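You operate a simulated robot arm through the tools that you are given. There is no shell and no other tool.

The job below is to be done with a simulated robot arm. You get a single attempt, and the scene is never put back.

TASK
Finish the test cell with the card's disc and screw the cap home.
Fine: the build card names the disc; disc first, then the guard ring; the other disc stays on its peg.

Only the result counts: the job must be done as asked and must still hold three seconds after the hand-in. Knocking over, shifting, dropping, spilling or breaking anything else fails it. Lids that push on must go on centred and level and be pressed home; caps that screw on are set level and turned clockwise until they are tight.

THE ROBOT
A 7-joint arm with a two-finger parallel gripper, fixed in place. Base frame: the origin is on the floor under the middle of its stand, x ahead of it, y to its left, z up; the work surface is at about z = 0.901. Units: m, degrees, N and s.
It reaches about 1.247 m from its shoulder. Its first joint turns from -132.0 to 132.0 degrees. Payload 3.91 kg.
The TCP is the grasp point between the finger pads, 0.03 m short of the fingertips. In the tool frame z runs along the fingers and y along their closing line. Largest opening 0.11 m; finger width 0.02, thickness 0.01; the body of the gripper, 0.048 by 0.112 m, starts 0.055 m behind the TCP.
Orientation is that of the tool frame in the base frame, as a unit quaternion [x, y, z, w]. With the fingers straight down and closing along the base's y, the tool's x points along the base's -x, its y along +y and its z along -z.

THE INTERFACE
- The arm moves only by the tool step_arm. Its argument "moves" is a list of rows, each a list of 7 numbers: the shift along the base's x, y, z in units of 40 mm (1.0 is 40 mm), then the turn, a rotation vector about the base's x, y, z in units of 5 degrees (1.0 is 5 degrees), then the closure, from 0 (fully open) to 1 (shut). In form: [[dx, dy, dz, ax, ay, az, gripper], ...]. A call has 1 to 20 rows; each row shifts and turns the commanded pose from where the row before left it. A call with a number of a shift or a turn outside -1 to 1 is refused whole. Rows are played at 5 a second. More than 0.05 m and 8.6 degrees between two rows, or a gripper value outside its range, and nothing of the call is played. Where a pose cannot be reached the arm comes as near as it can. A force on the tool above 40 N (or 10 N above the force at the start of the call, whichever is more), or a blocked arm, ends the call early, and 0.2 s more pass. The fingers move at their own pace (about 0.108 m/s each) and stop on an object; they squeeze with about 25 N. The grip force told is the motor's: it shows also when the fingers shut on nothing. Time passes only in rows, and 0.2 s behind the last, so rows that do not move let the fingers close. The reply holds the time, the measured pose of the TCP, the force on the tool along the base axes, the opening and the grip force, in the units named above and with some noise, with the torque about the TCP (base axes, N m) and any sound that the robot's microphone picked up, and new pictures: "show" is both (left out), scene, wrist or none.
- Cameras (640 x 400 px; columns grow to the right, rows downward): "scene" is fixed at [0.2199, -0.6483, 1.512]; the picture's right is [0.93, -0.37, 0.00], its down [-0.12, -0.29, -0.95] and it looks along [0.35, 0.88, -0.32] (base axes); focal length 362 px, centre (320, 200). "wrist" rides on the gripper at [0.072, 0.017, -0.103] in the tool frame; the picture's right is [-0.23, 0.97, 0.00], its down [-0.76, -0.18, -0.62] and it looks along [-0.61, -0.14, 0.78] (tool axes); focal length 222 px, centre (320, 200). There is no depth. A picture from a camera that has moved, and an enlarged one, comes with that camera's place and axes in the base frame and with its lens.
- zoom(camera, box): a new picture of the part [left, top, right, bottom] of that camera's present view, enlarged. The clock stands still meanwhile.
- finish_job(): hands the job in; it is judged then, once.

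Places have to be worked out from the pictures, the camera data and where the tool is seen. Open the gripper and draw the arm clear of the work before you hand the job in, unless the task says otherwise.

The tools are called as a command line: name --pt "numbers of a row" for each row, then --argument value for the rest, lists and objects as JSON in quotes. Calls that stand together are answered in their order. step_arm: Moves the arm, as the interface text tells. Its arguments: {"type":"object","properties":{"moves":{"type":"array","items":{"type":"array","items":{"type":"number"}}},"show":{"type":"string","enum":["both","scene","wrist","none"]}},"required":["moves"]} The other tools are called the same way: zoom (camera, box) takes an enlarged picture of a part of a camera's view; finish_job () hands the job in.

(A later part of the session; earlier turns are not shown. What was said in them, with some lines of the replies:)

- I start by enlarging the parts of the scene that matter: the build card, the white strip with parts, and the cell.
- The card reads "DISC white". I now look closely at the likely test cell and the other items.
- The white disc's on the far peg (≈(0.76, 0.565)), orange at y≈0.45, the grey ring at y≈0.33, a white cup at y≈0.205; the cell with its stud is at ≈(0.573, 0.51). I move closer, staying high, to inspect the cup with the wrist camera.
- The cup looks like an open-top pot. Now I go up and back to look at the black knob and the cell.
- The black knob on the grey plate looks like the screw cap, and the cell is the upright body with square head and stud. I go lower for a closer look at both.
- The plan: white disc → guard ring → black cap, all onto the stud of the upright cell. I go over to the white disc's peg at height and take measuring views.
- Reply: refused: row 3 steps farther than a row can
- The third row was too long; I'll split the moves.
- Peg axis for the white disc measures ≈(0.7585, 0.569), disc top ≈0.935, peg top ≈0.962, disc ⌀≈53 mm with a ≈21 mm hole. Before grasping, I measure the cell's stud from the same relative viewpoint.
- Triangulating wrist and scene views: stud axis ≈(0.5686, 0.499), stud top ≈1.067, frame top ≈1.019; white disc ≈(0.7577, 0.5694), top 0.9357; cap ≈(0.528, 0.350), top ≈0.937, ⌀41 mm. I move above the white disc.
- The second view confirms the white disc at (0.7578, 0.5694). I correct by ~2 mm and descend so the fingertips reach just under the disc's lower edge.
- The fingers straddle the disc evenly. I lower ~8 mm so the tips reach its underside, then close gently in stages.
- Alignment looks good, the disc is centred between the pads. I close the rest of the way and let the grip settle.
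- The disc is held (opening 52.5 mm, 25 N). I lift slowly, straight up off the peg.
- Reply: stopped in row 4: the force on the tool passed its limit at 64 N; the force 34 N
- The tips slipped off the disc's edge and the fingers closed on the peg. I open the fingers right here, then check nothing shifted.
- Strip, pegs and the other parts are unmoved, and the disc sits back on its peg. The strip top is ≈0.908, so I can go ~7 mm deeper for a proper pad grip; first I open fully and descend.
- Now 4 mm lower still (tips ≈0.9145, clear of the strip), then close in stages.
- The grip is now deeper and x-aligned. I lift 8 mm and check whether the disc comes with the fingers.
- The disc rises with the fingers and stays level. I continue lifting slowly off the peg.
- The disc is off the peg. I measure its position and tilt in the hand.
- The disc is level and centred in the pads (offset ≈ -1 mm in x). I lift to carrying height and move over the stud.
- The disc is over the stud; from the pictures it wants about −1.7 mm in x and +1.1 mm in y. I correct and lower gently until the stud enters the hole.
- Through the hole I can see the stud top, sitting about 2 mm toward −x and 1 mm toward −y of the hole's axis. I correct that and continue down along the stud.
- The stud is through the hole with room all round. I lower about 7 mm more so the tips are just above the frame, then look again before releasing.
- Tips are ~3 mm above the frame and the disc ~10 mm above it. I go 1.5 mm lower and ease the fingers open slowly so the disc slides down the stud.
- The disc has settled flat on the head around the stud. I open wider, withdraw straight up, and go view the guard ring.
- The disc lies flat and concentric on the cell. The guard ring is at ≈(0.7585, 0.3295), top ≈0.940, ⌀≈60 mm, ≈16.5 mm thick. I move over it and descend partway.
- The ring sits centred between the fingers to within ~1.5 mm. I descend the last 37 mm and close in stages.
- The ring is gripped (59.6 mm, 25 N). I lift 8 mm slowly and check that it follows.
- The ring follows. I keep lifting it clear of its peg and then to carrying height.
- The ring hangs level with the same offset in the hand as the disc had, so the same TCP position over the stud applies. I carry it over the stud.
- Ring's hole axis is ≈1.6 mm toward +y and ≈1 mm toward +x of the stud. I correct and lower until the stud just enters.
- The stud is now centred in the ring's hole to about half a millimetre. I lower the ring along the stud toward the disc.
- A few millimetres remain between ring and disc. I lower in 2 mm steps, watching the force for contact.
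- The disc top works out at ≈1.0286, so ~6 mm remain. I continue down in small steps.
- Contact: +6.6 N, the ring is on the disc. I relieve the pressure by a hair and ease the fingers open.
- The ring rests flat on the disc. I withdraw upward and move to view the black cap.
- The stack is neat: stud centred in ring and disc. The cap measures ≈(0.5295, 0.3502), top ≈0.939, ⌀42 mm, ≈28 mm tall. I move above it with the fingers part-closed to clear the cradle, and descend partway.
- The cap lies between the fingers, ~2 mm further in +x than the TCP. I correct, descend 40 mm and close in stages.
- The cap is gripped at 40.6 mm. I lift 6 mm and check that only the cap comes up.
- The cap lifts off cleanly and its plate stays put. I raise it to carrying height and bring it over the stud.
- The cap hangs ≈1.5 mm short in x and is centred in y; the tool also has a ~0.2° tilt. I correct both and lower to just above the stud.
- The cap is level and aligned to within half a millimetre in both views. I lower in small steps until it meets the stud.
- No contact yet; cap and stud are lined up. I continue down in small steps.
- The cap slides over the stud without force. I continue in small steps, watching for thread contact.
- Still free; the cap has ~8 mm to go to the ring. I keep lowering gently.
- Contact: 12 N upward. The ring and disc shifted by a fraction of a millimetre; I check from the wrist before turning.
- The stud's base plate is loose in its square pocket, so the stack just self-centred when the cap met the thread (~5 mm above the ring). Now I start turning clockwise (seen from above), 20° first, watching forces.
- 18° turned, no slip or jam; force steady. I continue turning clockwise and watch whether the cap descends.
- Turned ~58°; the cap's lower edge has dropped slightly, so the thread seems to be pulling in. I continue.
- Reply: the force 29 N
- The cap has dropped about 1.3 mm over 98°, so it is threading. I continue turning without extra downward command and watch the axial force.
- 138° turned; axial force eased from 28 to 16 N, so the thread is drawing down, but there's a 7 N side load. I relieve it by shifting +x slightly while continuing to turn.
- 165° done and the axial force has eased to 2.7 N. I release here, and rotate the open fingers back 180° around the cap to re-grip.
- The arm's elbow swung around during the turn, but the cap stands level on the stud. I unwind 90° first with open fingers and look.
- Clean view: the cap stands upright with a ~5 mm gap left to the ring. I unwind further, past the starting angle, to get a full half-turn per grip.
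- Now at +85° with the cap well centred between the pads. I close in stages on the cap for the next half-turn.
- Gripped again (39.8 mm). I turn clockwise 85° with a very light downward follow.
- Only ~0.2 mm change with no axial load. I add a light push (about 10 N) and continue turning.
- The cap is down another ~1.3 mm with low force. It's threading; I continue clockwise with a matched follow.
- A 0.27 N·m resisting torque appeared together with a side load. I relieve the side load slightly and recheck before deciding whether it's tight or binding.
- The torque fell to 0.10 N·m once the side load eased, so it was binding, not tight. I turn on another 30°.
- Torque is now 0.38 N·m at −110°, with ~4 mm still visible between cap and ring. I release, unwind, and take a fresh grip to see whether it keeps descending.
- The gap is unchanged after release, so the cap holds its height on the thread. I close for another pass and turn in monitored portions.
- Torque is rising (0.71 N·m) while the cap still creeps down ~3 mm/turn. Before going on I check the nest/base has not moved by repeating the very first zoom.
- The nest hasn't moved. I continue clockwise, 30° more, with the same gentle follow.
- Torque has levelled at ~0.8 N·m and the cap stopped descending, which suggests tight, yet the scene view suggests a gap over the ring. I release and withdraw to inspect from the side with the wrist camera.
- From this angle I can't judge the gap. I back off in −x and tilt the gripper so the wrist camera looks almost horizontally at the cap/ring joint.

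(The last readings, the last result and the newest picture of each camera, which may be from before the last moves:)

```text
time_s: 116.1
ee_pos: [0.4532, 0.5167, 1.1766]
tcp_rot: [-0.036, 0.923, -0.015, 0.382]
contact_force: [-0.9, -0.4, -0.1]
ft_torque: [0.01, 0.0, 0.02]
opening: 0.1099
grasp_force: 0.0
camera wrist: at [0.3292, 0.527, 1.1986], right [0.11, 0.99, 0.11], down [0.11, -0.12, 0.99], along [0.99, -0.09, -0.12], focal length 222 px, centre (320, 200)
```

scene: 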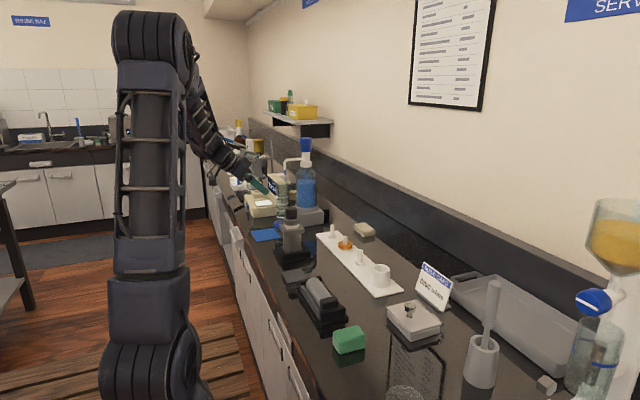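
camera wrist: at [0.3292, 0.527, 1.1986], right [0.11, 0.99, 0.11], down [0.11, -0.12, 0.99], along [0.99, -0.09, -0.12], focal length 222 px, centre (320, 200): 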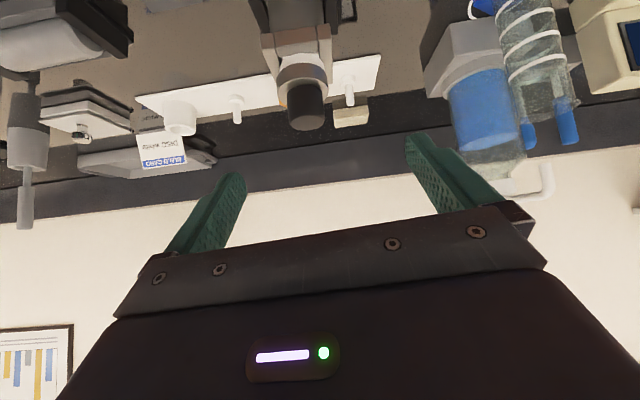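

The camera looks nearly level now (picture is upside down). I lower it 0.12 m so it's at the joint's height.

step_arm --pt "0 0 -1 0 0 0 0" --pt "0 0 -1 0 0 0 0" --pt "0 0 -1 0 0 0 0" --pt "0 0 0 0 0 0 0" --show "wrist"

zoom --camera "wrist" --box '[270, 120, 350, 210]'

```text
time_s: 117.1
ee_pos: [0.4548, 0.5157, 1.0564]
tcp_rot: [-0.036, 0.923, -0.016, 0.382]
contact_force: [-0.1, 0.4, 0.2]
ft_torque: [0.0, -0.01, -0.01]
opening: 0.1099
grasp_force: 0.1
camera wrist: at [0.3298, 0.5267, 1.0779], right [0.11, 0.99, 0.11], down [0.11, -0.12, 0.99], along [0.99, -0.09, -0.12], focal length 222 px, centre (320, 200)
```

wrist: 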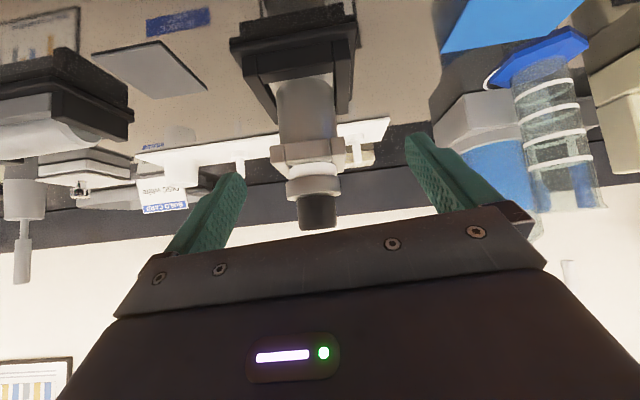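

```text
4.44 times, centred on (310, 165) of wrist
camera zoom: at [0.3298, 0.5267, 1.0779], right [0.11, 0.99, 0.11], down [0.11, -0.12, 0.99], along [0.99, -0.09, -0.12], focal length 987 px, centre (364, 356)
```

zoom: 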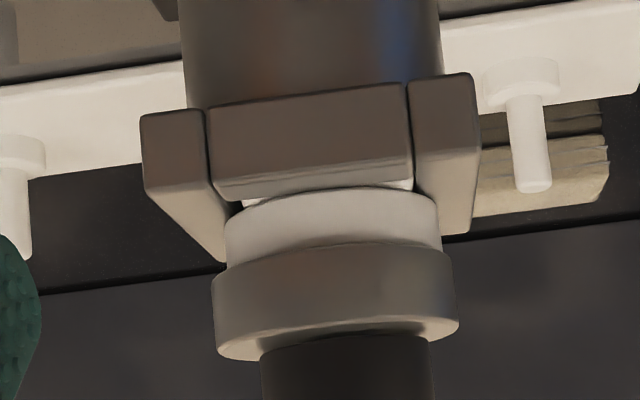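

zoom --camera "wrist" --box '[290, 180, 340, 235]'

zoom --camera "wrist" --box '[294, 185, 334, 210]'

```text
7.27 times, centred on (315, 208) of wrist
camera zoom: at [0.3298, 0.5267, 1.0779], right [0.11, 0.99, 0.11], down [0.11, -0.12, 0.99], along [0.99, -0.09, -0.12], focal length 1615 px, centre (356, 146)
```

zoom: 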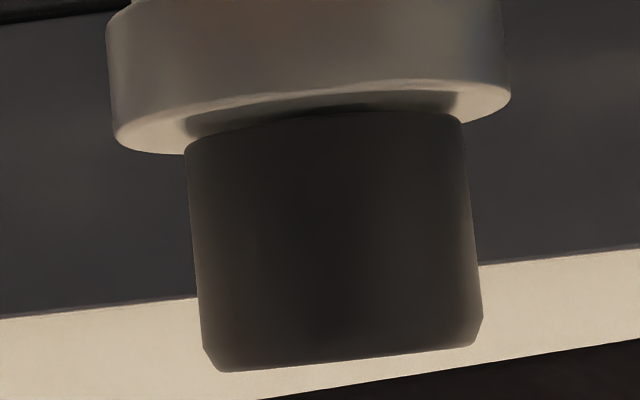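

```text
16.00 times, centred on (314, 198) of wrist
camera zoom: at [0.3298, 0.5267, 1.0779], right [0.11, 0.99, 0.11], down [0.11, -0.12, 0.99], along [0.99, -0.09, -0.12], focal length 3554 px, centre (416, 240)
```

zoom: 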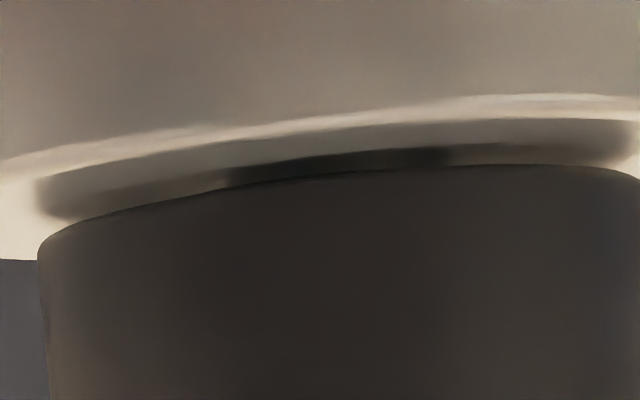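

Seen nearly edge-on there is still a small gap (~2 mm) between cap and ring. I lower the camera to the exact height of the joint for an unambiguous view.

step_arm --pt "0 0 -0.4 0 0 0 0" --pt "0 0 -0.36 0 0 0 0" --pt "0 0 0 0 0 0 0" --show "wrist"

zoom --camera "wrist" --box '[285, 200, 345, 260]'

```text
time_s: 117.9
ee_pos: [0.455, 0.5181, 1.0265]
tcp_rot: [-0.037, 0.923, -0.015, 0.382]
contact_force: [-0.1, -0.2, 0.7]
ft_torque: [0.02, -0.01, 0.01]
opening: 0.1102
grasp_force: 0.0
camera wrist: at [0.3298, 0.5275, 1.0476], right [0.11, 0.99, 0.11], down [0.11, -0.12, 0.99], along [0.99, -0.09, -0.12], focal length 222 px, centre (320, 200)
```

wrist: 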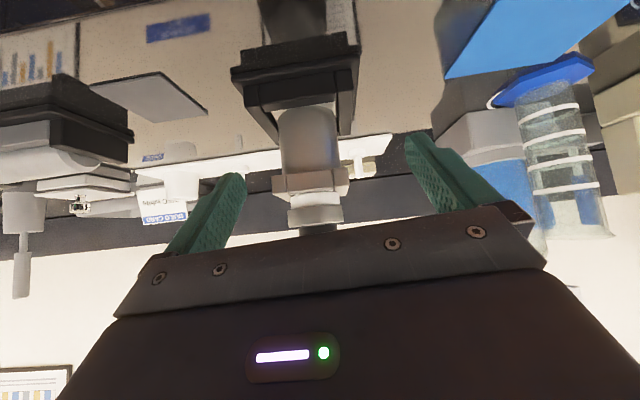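

```text
6.67 times, centred on (315, 230) of wrist
camera zoom: at [0.3298, 0.5275, 1.0476], right [0.11, 0.99, 0.11], down [0.11, -0.12, 0.99], along [0.99, -0.09, -0.12], focal length 1481 px, centre (353, 0)
```

zoom: 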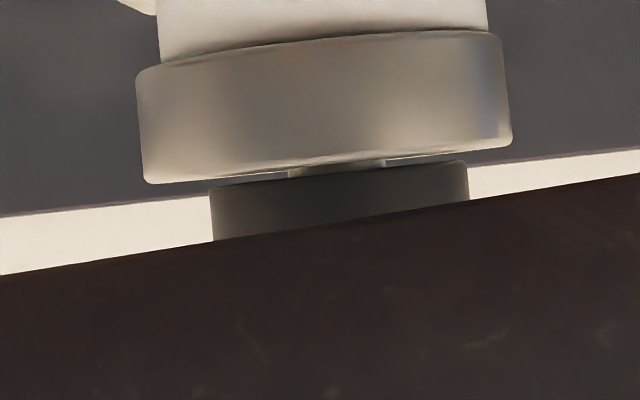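

The level view shows a real gap of ≈1.7 mm with the stud visible in it. I'll go back, re-grip, and turn further while reading torque every 15° to tell a hard stop from thread friction.

step_arm --pt "0 0 1 0 0 0 0" --pt "0 0 1 0 0 0 0" --pt "0 0 1 0 0 0 0" --pt "0 0 0.76 0 0 0 0" --pt "0 0 0 0 1 0 0" --pt "0 0 0 0 1 0 0" --pt "0 0 0 0 1 0 0" --pt "0 0 0 0 1 0 0" --pt "0 0 0 0 1 0 0" --pt "0 0 0 0 1 0 0" --pt "0 0 0 0 1 0 0" --pt "0 0 0 0 1 0 0" --pt "0 0 0 0 1 0 0" --pt "1 -0.15 0 0 0 0 0" --pt "1 -0.15 0 0 0 0 0" --pt "0.9 -0.15 0 0 0 0 0" --pt "0 0 0 0 0 0 0"

zoom --camera "wrist" --box '[250, 40, 400, 200]'

```text
time_s: 121.5
ee_pos: [0.5708, 0.5005, 1.1763]
tcp_rot: [-0.039, 0.999, 0.0, 0.0]
contact_force: [-0.5, -0.4, -1.0]
ft_torque: [-0.01, -0.02, 0.05]
opening: 0.11
grasp_force: 0.2
camera wrist: at [0.4984, 0.5103, 1.2811], right [0.15, 0.99, 0.0], down [0.77, -0.12, 0.62], along [0.62, -0.09, -0.78], focal length 222 px, centre (320, 200)
```

scene: 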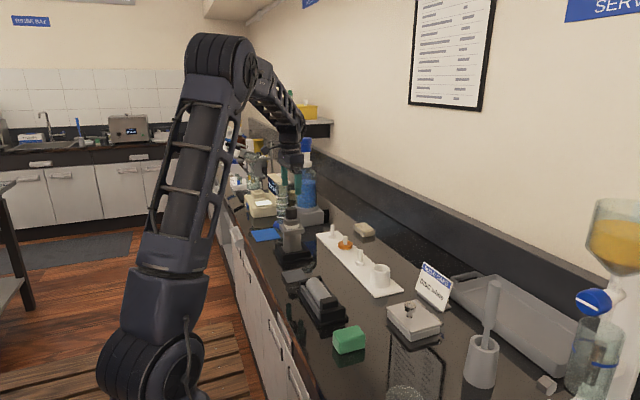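
wrist: 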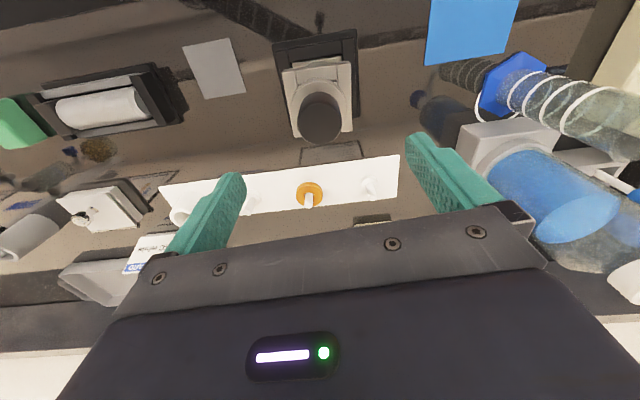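

```text
2.50 times, centred on (325, 120) of wrist
camera zoom: at [0.4984, 0.5103, 1.2811], right [0.15, 0.99, 0.0], down [0.77, -0.12, 0.62], along [0.62, -0.09, -0.78], focal length 555 px, centre (308, 400)
```

zoom: 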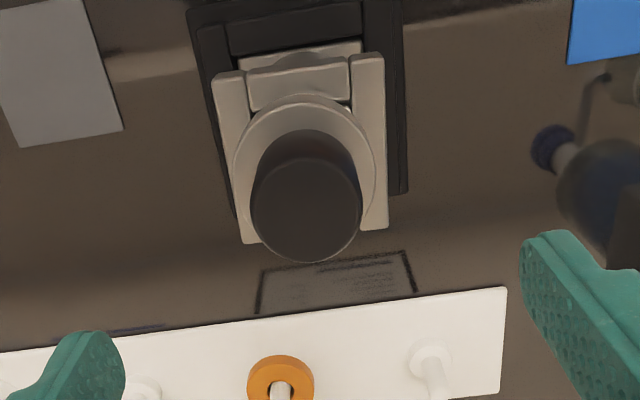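

The tool came back ~1.5 mm off. I correct it, rotate counter-clockwise to about +85° with open fingers above the cap, then come down.

step_arm --pt "-0.035 -0.03 0 0 0 1 0" --pt "0 0 0 0 0 1 0" --pt "0 0 0 0 0 1 0" --pt "0 0 0 0 0 1 0" --pt "0 0 0 0 0 1 0" --pt "0 0 0 0 0 1 0" --pt "0 0 0 0 0 1 0" --pt "0 0 0 0 0 1 0" --pt "0 0 0 0 0 1 0" --pt "0 0 0 0 0 1 0" --pt "0 0 0 0 0 1 0" --pt "0 0 0 0 0 1 0" --pt "0 0 0 0 0 1 0" --pt "0 0 0 0 0 1 0" --pt "0 0 0 0 0 1 0" --pt "0 0 0 0 0 1 0" --pt "0 0 -0.9 0 0 0 0" --pt "0 0 -0.9 0 0 0 0.1" --pt "0 0 -0.5 0 0 0 0.2" --pt "0 0 0 0 0 0 0.2"

zoom --camera "wrist" --box '[250, 80, 400, 220]'

zoom --camera "scene" --box '[286, 214, 300, 224]'

```text
time_s: 125.7
ee_pos: [0.5691, 0.4966, 1.0847]
tcp_rot: [-0.672, 0.741, 0.0, -0.001]
contact_force: [0.7, 0.2, 0.0]
ft_torque: [0.02, 0.02, 0.02]
opening: 0.088
grasp_force: 0.2
camera wrist: at [0.5455, 0.4248, 1.1878], right [-0.95, 0.32, 0.0], down [0.25, 0.74, 0.62], along [0.2, 0.59, -0.78], focal length 222 px, centre (320, 200)
```

scene: 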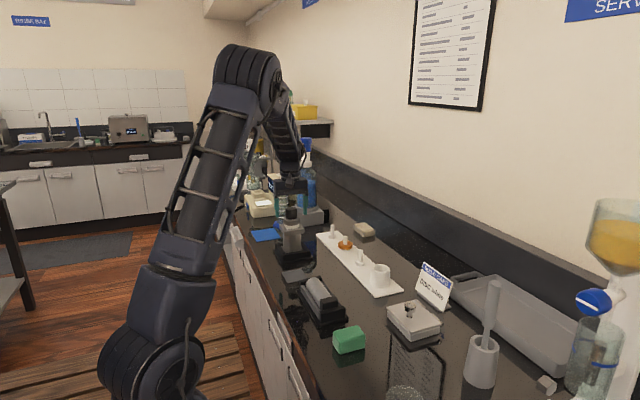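
wrist: 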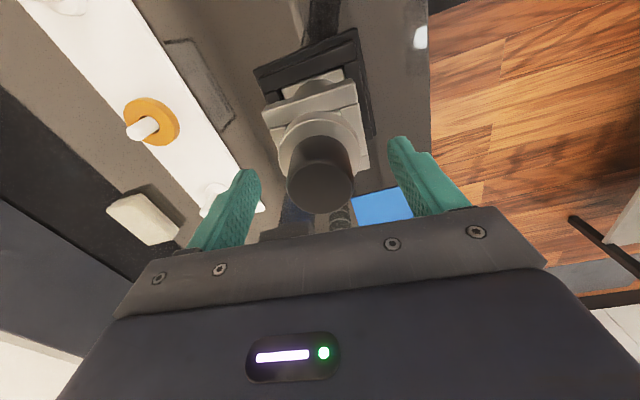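

```text
2.86 times, centred on (325, 150) of wrist
camera zoom: at [0.5455, 0.4248, 1.1878], right [-0.95, 0.32, 0.0], down [0.25, 0.74, 0.62], along [0.2, 0.59, -0.78], focal length 635 px, centre (306, 343)
```

zoom: 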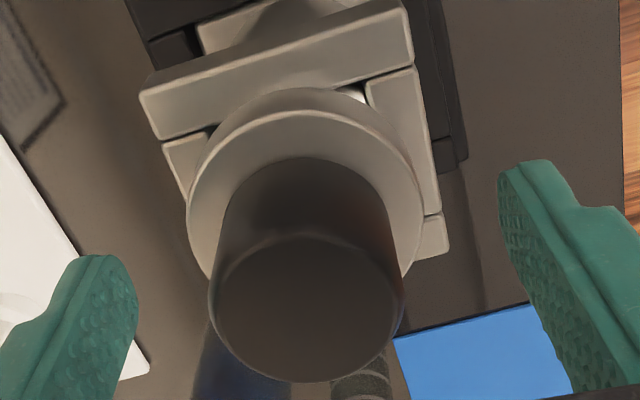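

```text
16.00 times, centred on (293, 219) of scene
camera zoom: at [0.2199, -0.6483, 1.512], right [0.93, -0.37, 0.0], down [-0.12, -0.29, -0.95], along [0.35, 0.88, -0.32], focal length 5790 px, centre (752, -104)
```

zoom: 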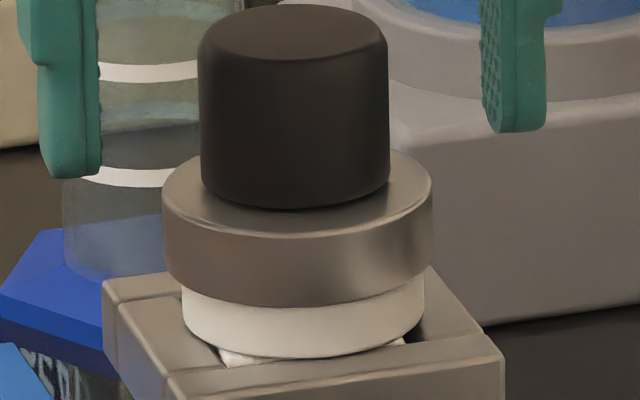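

The cap is centred across the pads but sits ~3.5 mm toward +y of the tool axis. I shift that way, grip, and turn 15° to read the torque.

step_arm --pt "0.005 0.088 0 0 0 0 0.2" --pt "0 0 0 0 0 0 0.5" --pt "0 0 0 0 0 0 0.58" --pt "0 0 0 0 0 0 0.62" --pt "0 0 0 0 0 0 0.65" --pt "0 0 0 0 0 0 1" --pt "0 0 0 0 0 0 1" --pt "0 0 0 0 0 0 1" --show "none"

step_arm --pt "0 0 -0.001 0 0 -1 1" --pt "0 0 -0.001 0 0 -1 1" --pt "0 0 -0.001 0 0 -1 1" --show "none"

step_arm --pt "0 0 -0.001 0 0 -1 1" --pt "0 0 -0.001 0 0 -1 1" --pt "0 0 -0.001 0 0 -1 1" --show "none"

```text
time_s: 127.5
ee_pos: [0.5697, 0.5002, 1.0857]
tcp_rot: [-0.672, 0.741, 0.001, 0.0]
contact_force: [3.1, 0.7, 3.3]
ft_torque: [0.0, -0.15, 0.05]
opening: 0.0402
grasp_force: 24.5
```

```text
time_s: 128.3
ee_pos: [0.5696, 0.5, 1.0844]
tcp_rot: [-0.57, 0.822, 0.0, 0.0]
contact_force: [7.2, -0.4, 9.6]
ft_torque: [0.1, -0.25, 0.43]
opening: 0.0397
grasp_force: 25.1
```

```text
time_s: 129.1
ee_pos: [0.5687, 0.5009, 1.0856]
tcp_rot: [-0.457, 0.89, 0.0, 0.0]
contact_force: [9.0, -3.6, 12.7]
ft_torque: [-0.06, -0.57, 0.62]
opening: 0.0409
grasp_force: 25.2
```

Torque climbs at once (0.43 → 0.62 N·m over 30°) with no descent: that behaves like a stop rather than running friction. I ease the side load and turn a further 45° to see whether it holds.

step_arm --pt "0.012 -0.005 0.01 0 0 -1 1" --pt "0.005 0 0 0 0 -1 1" --pt "0 0 0 0 0 -1 1" --show "none"

step_arm --pt "0 0 0 0 0 -1 1" --pt "0 0 0 0 0 -1 1" --pt "0 0 0 0 0 -1 1" --show "none"

step_arm --pt "0 0 0 0 0 -1 1" --pt "0 0 0 0 0 -1 1" --pt "0 0 0 0 0 -1 1" --show "none"

zoom --camera "scene" --box '[286, 214, 300, 224]'

```text
time_s: 129.9
ee_pos: [0.5697, 0.5006, 1.0847]
tcp_rot: [-0.337, 0.942, 0.001, -0.001]
contact_force: [6.7, -3.6, 12.6]
ft_torque: [-0.07, -0.19, 0.44]
opening: 0.04
grasp_force: 24.9
```

```text
time_s: 130.7
ee_pos: [0.5689, 0.5002, 1.0856]
tcp_rot: [-0.211, 0.977, 0.0, -0.001]
contact_force: [5.5, -5.9, 8.3]
ft_torque: [-0.27, -0.21, 0.65]
opening: 0.0405
grasp_force: 24.9
```

```text
time_s: 131.5
ee_pos: [0.5688, 0.5016, 1.0861]
tcp_rot: [-0.082, 0.997, 0.001, 0.0]
contact_force: [5.8, -3.4, 13.3]
ft_torque: [-0.08, -0.11, 0.47]
opening: 0.0397
grasp_force: 25.4
```

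```text
16.00 times, centred on (293, 219) of scene
camera zoom: at [0.2199, -0.6483, 1.512], right [0.93, -0.37, 0.0], down [-0.12, -0.29, -0.95], along [0.35, 0.88, -0.32], focal length 5790 px, centre (752, -104)
```

zoom: 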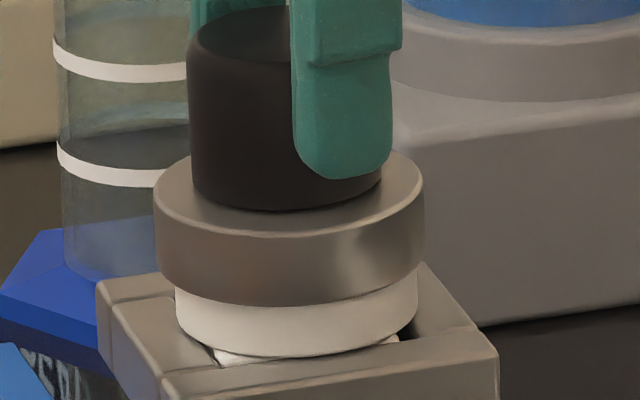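

step_arm --pt "0.01 -0.01 0.01 0 0 0 1" --pt "0 0 0 0 0 0 0.64" --pt "0 0 0 0 0 0 0.5" --pt "0 0 0 0 0 0 0.2" --pt "0 0 0 0 0 0 0.2" --show "wrist"

zoom --camera "scene" --box '[286, 214, 300, 224]'

zoom --camera "wrist" --box '[250, 80, 400, 220]'

```text
time_s: 132.7
ee_pos: [0.5704, 0.5003, 1.0833]
tcp_rot: [-0.083, 0.997, 0.0, 0.0]
contact_force: [0.6, 0.1, -0.8]
ft_torque: [0.01, 0.03, 0.0]
opening: 0.0879
grasp_force: 0.0
camera wrist: at [0.4955, 0.5044, 1.1892], right [0.06, 1.0, 0.0], down [0.78, -0.05, 0.62], along [0.62, -0.04, -0.78], focal length 222 px, centre (320, 200)
```

wrist: 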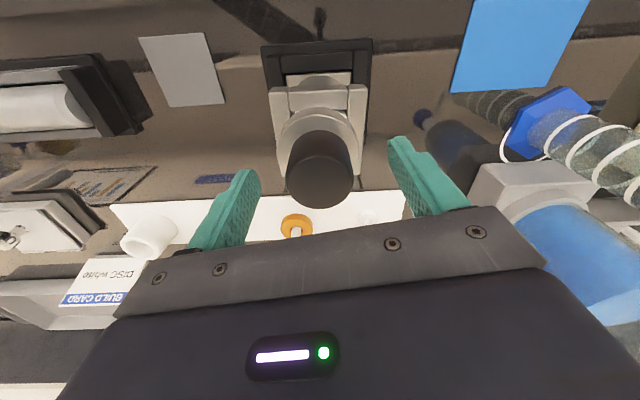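

```text
16.00 times, centred on (293, 219) of scene
camera zoom: at [0.2199, -0.6483, 1.512], right [0.93, -0.37, 0.0], down [-0.12, -0.29, -0.95], along [0.35, 0.88, -0.32], focal length 5790 px, centre (752, -104)
```

zoom: 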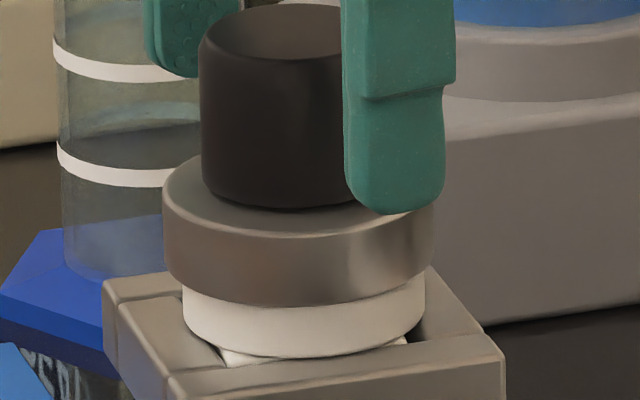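

```text
2.86 times, centred on (325, 150) of wrist
camera zoom: at [0.4955, 0.5044, 1.1892], right [0.06, 1.0, 0.0], down [0.78, -0.05, 0.62], along [0.62, -0.04, -0.78], focal length 635 px, centre (306, 343)
```

zoom: 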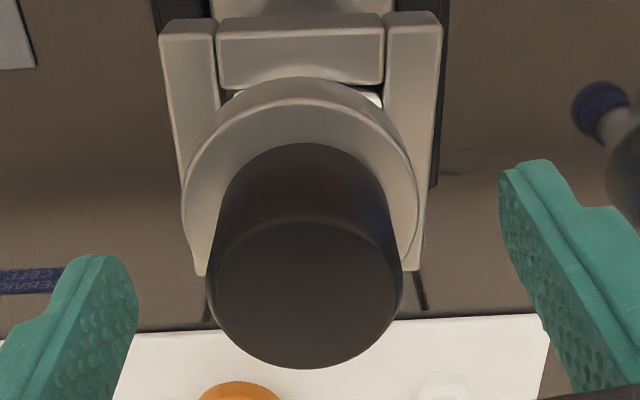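

The cap's height is unchanged and it stands upright: it looks to be against its stop. To be sure it's a true stop and not friction, I grip, back off 30°, and then re-tighten while watching torque.

step_arm --pt "0 0 0 0 0 0 0.5" --pt "0 0 0 0 0 0 0.58" --pt "0 0 0 0 0 0 0.62" --pt "0 0 0 0 0 0 0.65" --pt "0 0 0 0 0 0 1" --pt "0 0 0 0 0 0 1" --pt "0 0 0.001 0 0 1 1" --pt "0 0 0.001 0 0 1 1" --pt "0 0 0.001 0 0 1 1" --show "none"

step_arm --pt "0 0 0.001 0 0 1 1" --pt "0 0 0.001 0 0 1 1" --pt "0 0 0.001 0 0 1 1" --pt "0 0 0.001 0 0 1 1" --show "none"

step_arm --pt "0 0 0.001 0 0 1 1" --pt "0 0 0.001 0 0 1 1" --pt "0 0 0.001 0 0 1 1" --pt "0 0 0.001 0 0 1 1" --show "none"

```text
time_s: 134.7
ee_pos: [0.5707, 0.5008, 1.0858]
tcp_rot: [-0.212, 0.977, 0.0, 0.001]
contact_force: [2.7, 2.7, 3.8]
ft_torque: [0.19, -0.07, 0.01]
opening: 0.0399
grasp_force: 24.7
```

```text
time_s: 135.7
ee_pos: [0.5694, 0.5003, 1.085]
tcp_rot: [-0.38, 0.925, 0.0, 0.0]
contact_force: [0.7, 0.9, 3.1]
ft_torque: [-0.01, 0.03, 0.03]
opening: 0.0394
grasp_force: 24.6
```

```text
time_s: 136.7
ee_pos: [0.5702, 0.501, 1.0856]
tcp_rot: [-0.534, 0.845, 0.0, 0.0]
contact_force: [-2.9, -1.4, 3.3]
ft_torque: [-0.05, 0.09, 0.02]
opening: 0.0397
grasp_force: 24.9
```

Backing off is almost torque-free, so clockwise it had indeed met a stop. Now I re-tighten in steps and note where the torque returns.

step_arm --pt "0 0 -0.001 0 0 -1 1" --pt "0 0 -0.001 0 0 -1 1" --pt "0 0 -0.001 0 0 -1 1" --pt "0 0 -0.001 0 0 -1 1" --pt "0 0 -0.001 0 0 -1 1" --pt "0 0 -0.001 0 0 -1 1" --show "none"

step_arm --pt "0 0 -0.001 0 0 -1 1" --pt "0 0 -0.001 0 0 -1 1" --pt "0 0 -0.001 0 0 -1 1" --show "none"

step_arm --pt "0 0 -0.001 0 0 -1 1" --pt "0 0 -0.001 0 0 -1 1" --pt "0 0 -0.001 0 0 -1 1" --show "none"

step_arm --pt "0 0 -0.001 0 0 -1 1" --pt "0 0 -0.001 0 0 -1 1" --pt "0 0 -0.001 0 0 -1 1" --show "none"

```text
time_s: 138.1
ee_pos: [0.5701, 0.5004, 1.0854]
tcp_rot: [-0.296, 0.955, -0.001, 0.0]
contact_force: [0.7, 0.6, 3.8]
ft_torque: [0.01, 0.0, 0.01]
opening: 0.0395
grasp_force: 24.7
```

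```text
time_s: 138.9
ee_pos: [0.5701, 0.5012, 1.085]
tcp_rot: [-0.169, 0.986, 0.001, 0.0]
contact_force: [-0.6, 0.4, 7.7]
ft_torque: [0.01, 0.01, -0.01]
opening: 0.0396
grasp_force: 25.1
```

```text
time_s: 139.7
ee_pos: [0.5696, 0.5004, 1.0851]
tcp_rot: [-0.039, 0.999, 0.0, 0.0]
contact_force: [2.4, -4.3, 3.3]
ft_torque: [-0.15, -0.18, 0.8]
opening: 0.0401
grasp_force: 25.0
```

```text
time_s: 140.5
ee_pos: [0.5694, 0.5013, 1.0861]
tcp_rot: [0.092, 0.996, 0.0, 0.0]
contact_force: [2.2, -4.6, 0.4]
ft_torque: [-0.23, -0.07, 0.49]
opening: 0.0409
grasp_force: 25.0
```

The torque is nil until ≈+15°, then jumps to 0.8 N·m at the same place as before and the pads slip: a definite hard stop, so the cap is tight. I release it and withdraw upward.

step_arm --pt "0 0 0 0 0 0 0.64" --pt "0 0 0 0 0 0 0.55" --pt "0 0 0 0 0 0 0.3" --pt "0 0 0 0 0 0 0" --pt "0 0 0.4 0 0 0 0" --pt "0 0 0.8 0 0 0 0" --pt "0 0 1 0 0 0 0" --pt "0 0 0 0 0 0 0"

zoom --camera "scene" --box '[286, 214, 300, 224]'

zoom --camera "scene" --box '[262, 205, 326, 290]'

zoom --camera "scene" --box '[300, 210, 420, 300]'

```text
time_s: 142.3
ee_pos: [0.5701, 0.4993, 1.1733]
tcp_rot: [0.092, 0.996, 0.0, 0.0]
contact_force: [0.6, -0.7, 0.1]
ft_torque: [-0.03, 0.01, 0.02]
opening: 0.1101
grasp_force: 0.0
camera wrist: at [0.5022, 0.529, 1.2779], right [0.4, 0.92, 0.0], down [0.72, -0.31, 0.62], along [0.57, -0.25, -0.78], focal length 222 px, centre (320, 200)
```

scene: 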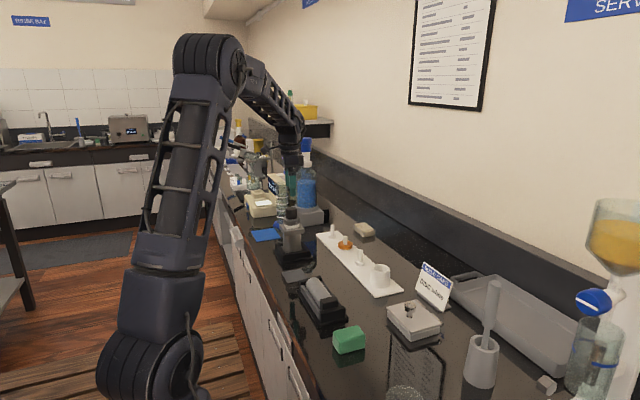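
wrist: 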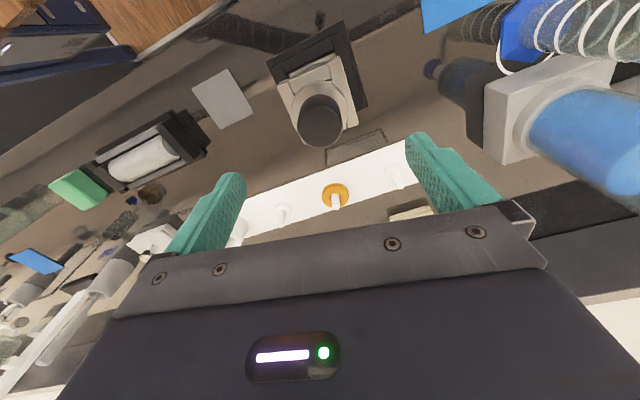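

```text
16.00 times, centred on (293, 219) of scene
camera zoom: at [0.2199, -0.6483, 1.512], right [0.93, -0.37, 0.0], down [-0.12, -0.29, -0.95], along [0.35, 0.88, -0.32], focal length 5790 px, centre (752, -104)
```

zoom: 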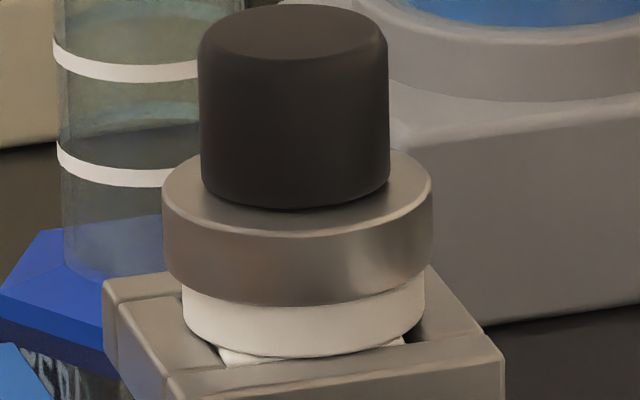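

```text
4.71 times, centred on (294, 248) of scene
camera zoom: at [0.2199, -0.6483, 1.512], right [0.93, -0.37, 0.0], down [-0.12, -0.29, -0.95], along [0.35, 0.88, -0.32], focal length 1703 px, centre (442, -24)
```

zoom: 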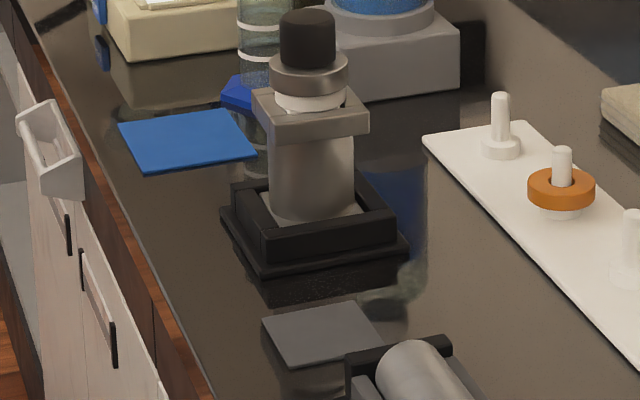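

```text
4.44 times, centred on (360, 255) of scene
camera zoom: at [0.2199, -0.6483, 1.512], right [0.93, -0.37, 0.0], down [-0.12, -0.29, -0.95], along [0.35, 0.88, -0.32], focal length 1608 px, centre (142, -44)
```

zoom: 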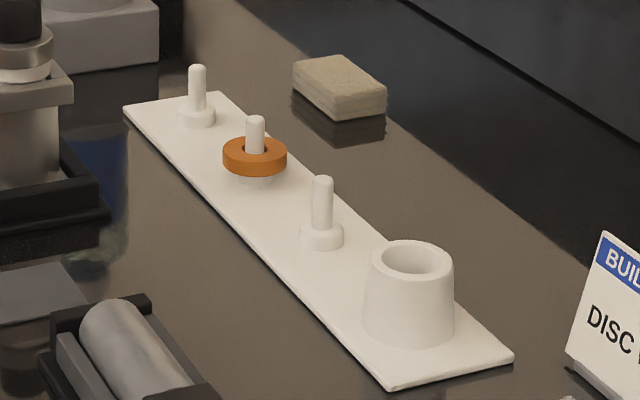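

Everything else is where it was: the orange disc on its peg, the strip, nest, plate and other items undisturbed; disc, ring and cap sit level on the cell. I draw the open gripper up and away.

step_arm --pt "0 0 1 0 0 0 0" --pt "0 0 1 0 0 0 0" --pt "0 0 1 0 0 0 0" --pt "0 0 1 0 0 0 0" --pt "0 -1 0 0 0 0 0" --pt "0 -1 0 0 0 0 0" --pt "0 -1 0 0 0 0 0" --pt "0 -1 0 0 0 0 0" --pt "0 0 0 0 0 0 0" --pt "0 0 0 0 0 0 0"

zoom --camera "wrist" --box '[240, 0, 480, 160]'

zoom --camera "scene" --box '[275, 205, 310, 245]'

```text
time_s: 144.5
ee_pos: [0.574, 0.3395, 1.3297]
tcp_rot: [0.091, 0.996, 0.0, 0.001]
contact_force: [-0.5, 0.3, -0.7]
ft_torque: [-0.03, 0.03, -0.03]
opening: 0.1101
grasp_force: 0.1
camera wrist: at [0.5043, 0.3689, 1.4351], right [0.4, 0.92, 0.0], down [0.72, -0.31, 0.62], along [0.57, -0.25, -0.78], focal length 222 px, centre (320, 200)
```

scene: 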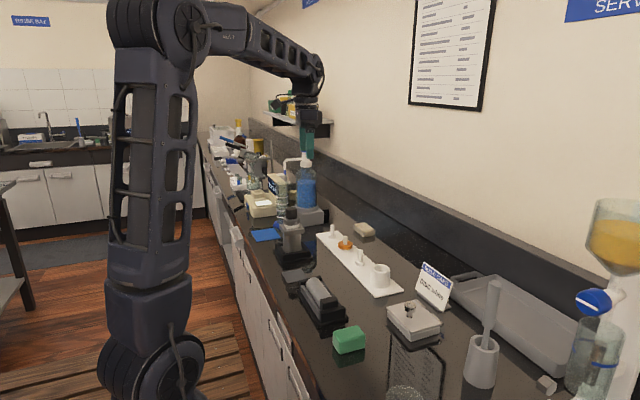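
wrist: 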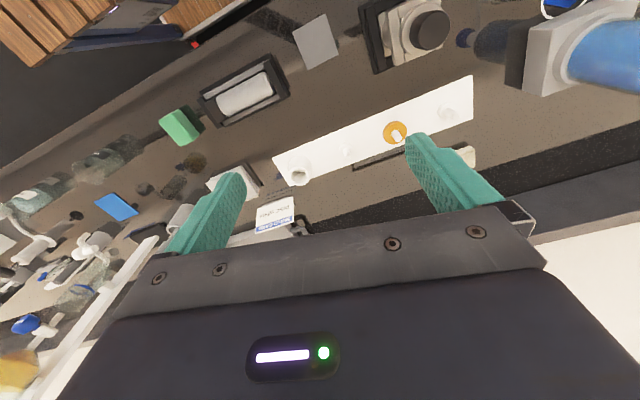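

```text
2.50 times, centred on (360, 80) of wrist
camera zoom: at [0.5043, 0.3689, 1.4351], right [0.4, 0.92, 0.0], down [0.72, -0.31, 0.62], along [0.57, -0.25, -0.78], focal length 555 px, centre (220, 500)
```

zoom: 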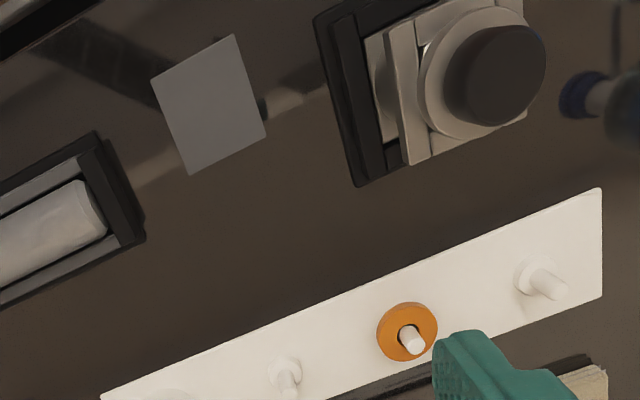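

```text
10.00 times, centred on (292, 225) of scene
camera zoom: at [0.2199, -0.6483, 1.512], right [0.93, -0.37, 0.0], down [-0.12, -0.29, -0.95], along [0.35, 0.88, -0.32], focal length 3619 px, centre (595, -50)
```

zoom: 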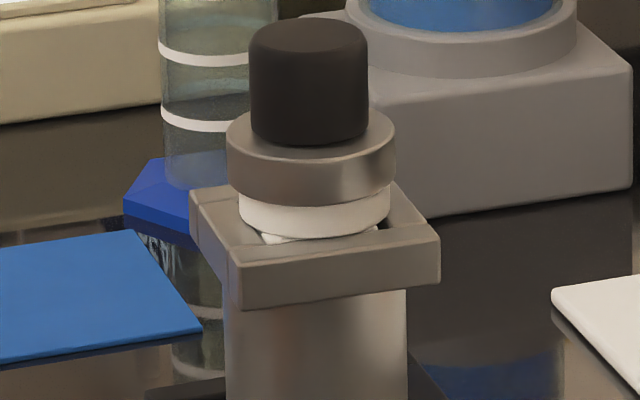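

The white disc, guard ring and cap are stacked level on the cell, with the cap turned clockwise to its hard stop. The orange disc is still on its peg, nothing else has moved, and the gripper is open and clear. I hand the job in.

finish_job

```text
The job is handed in.
```

The test cell is assembled and handed in, but I could not confirm that the cap clamps the guard ring. The hand-in reply gave no verdict.

- **Disc and ring:** The build card names the white disc. It is on the stud first, with the guard ring flat on top of it. The orange disc is still on its peg.
- **Cap:** I set it level and turned it clockwise to a hard stop. Backing it off took almost no torque. Re-tightening brought it to the same point, where the torque jumped to about 0.8 N·m and the pads slipped.
- **The doubt:** A level view before the final re-tightening showed a gap of about 1.5 mm between the cap and the ring. The cap's height did not change after that. I took the stop to be the cap's home position.
- **First grip slipped:** On the first try at the white disc, the fingers slipped off and closed on its peg, reaching 64 N. The strip and pegs had not moved when I checked, and I picked the disc up again with a deeper grip.
- **Everything else:** In the last pictures, the strip, nest, cap plate and surrounding items are where they started. The gripper is open and clear of the work.
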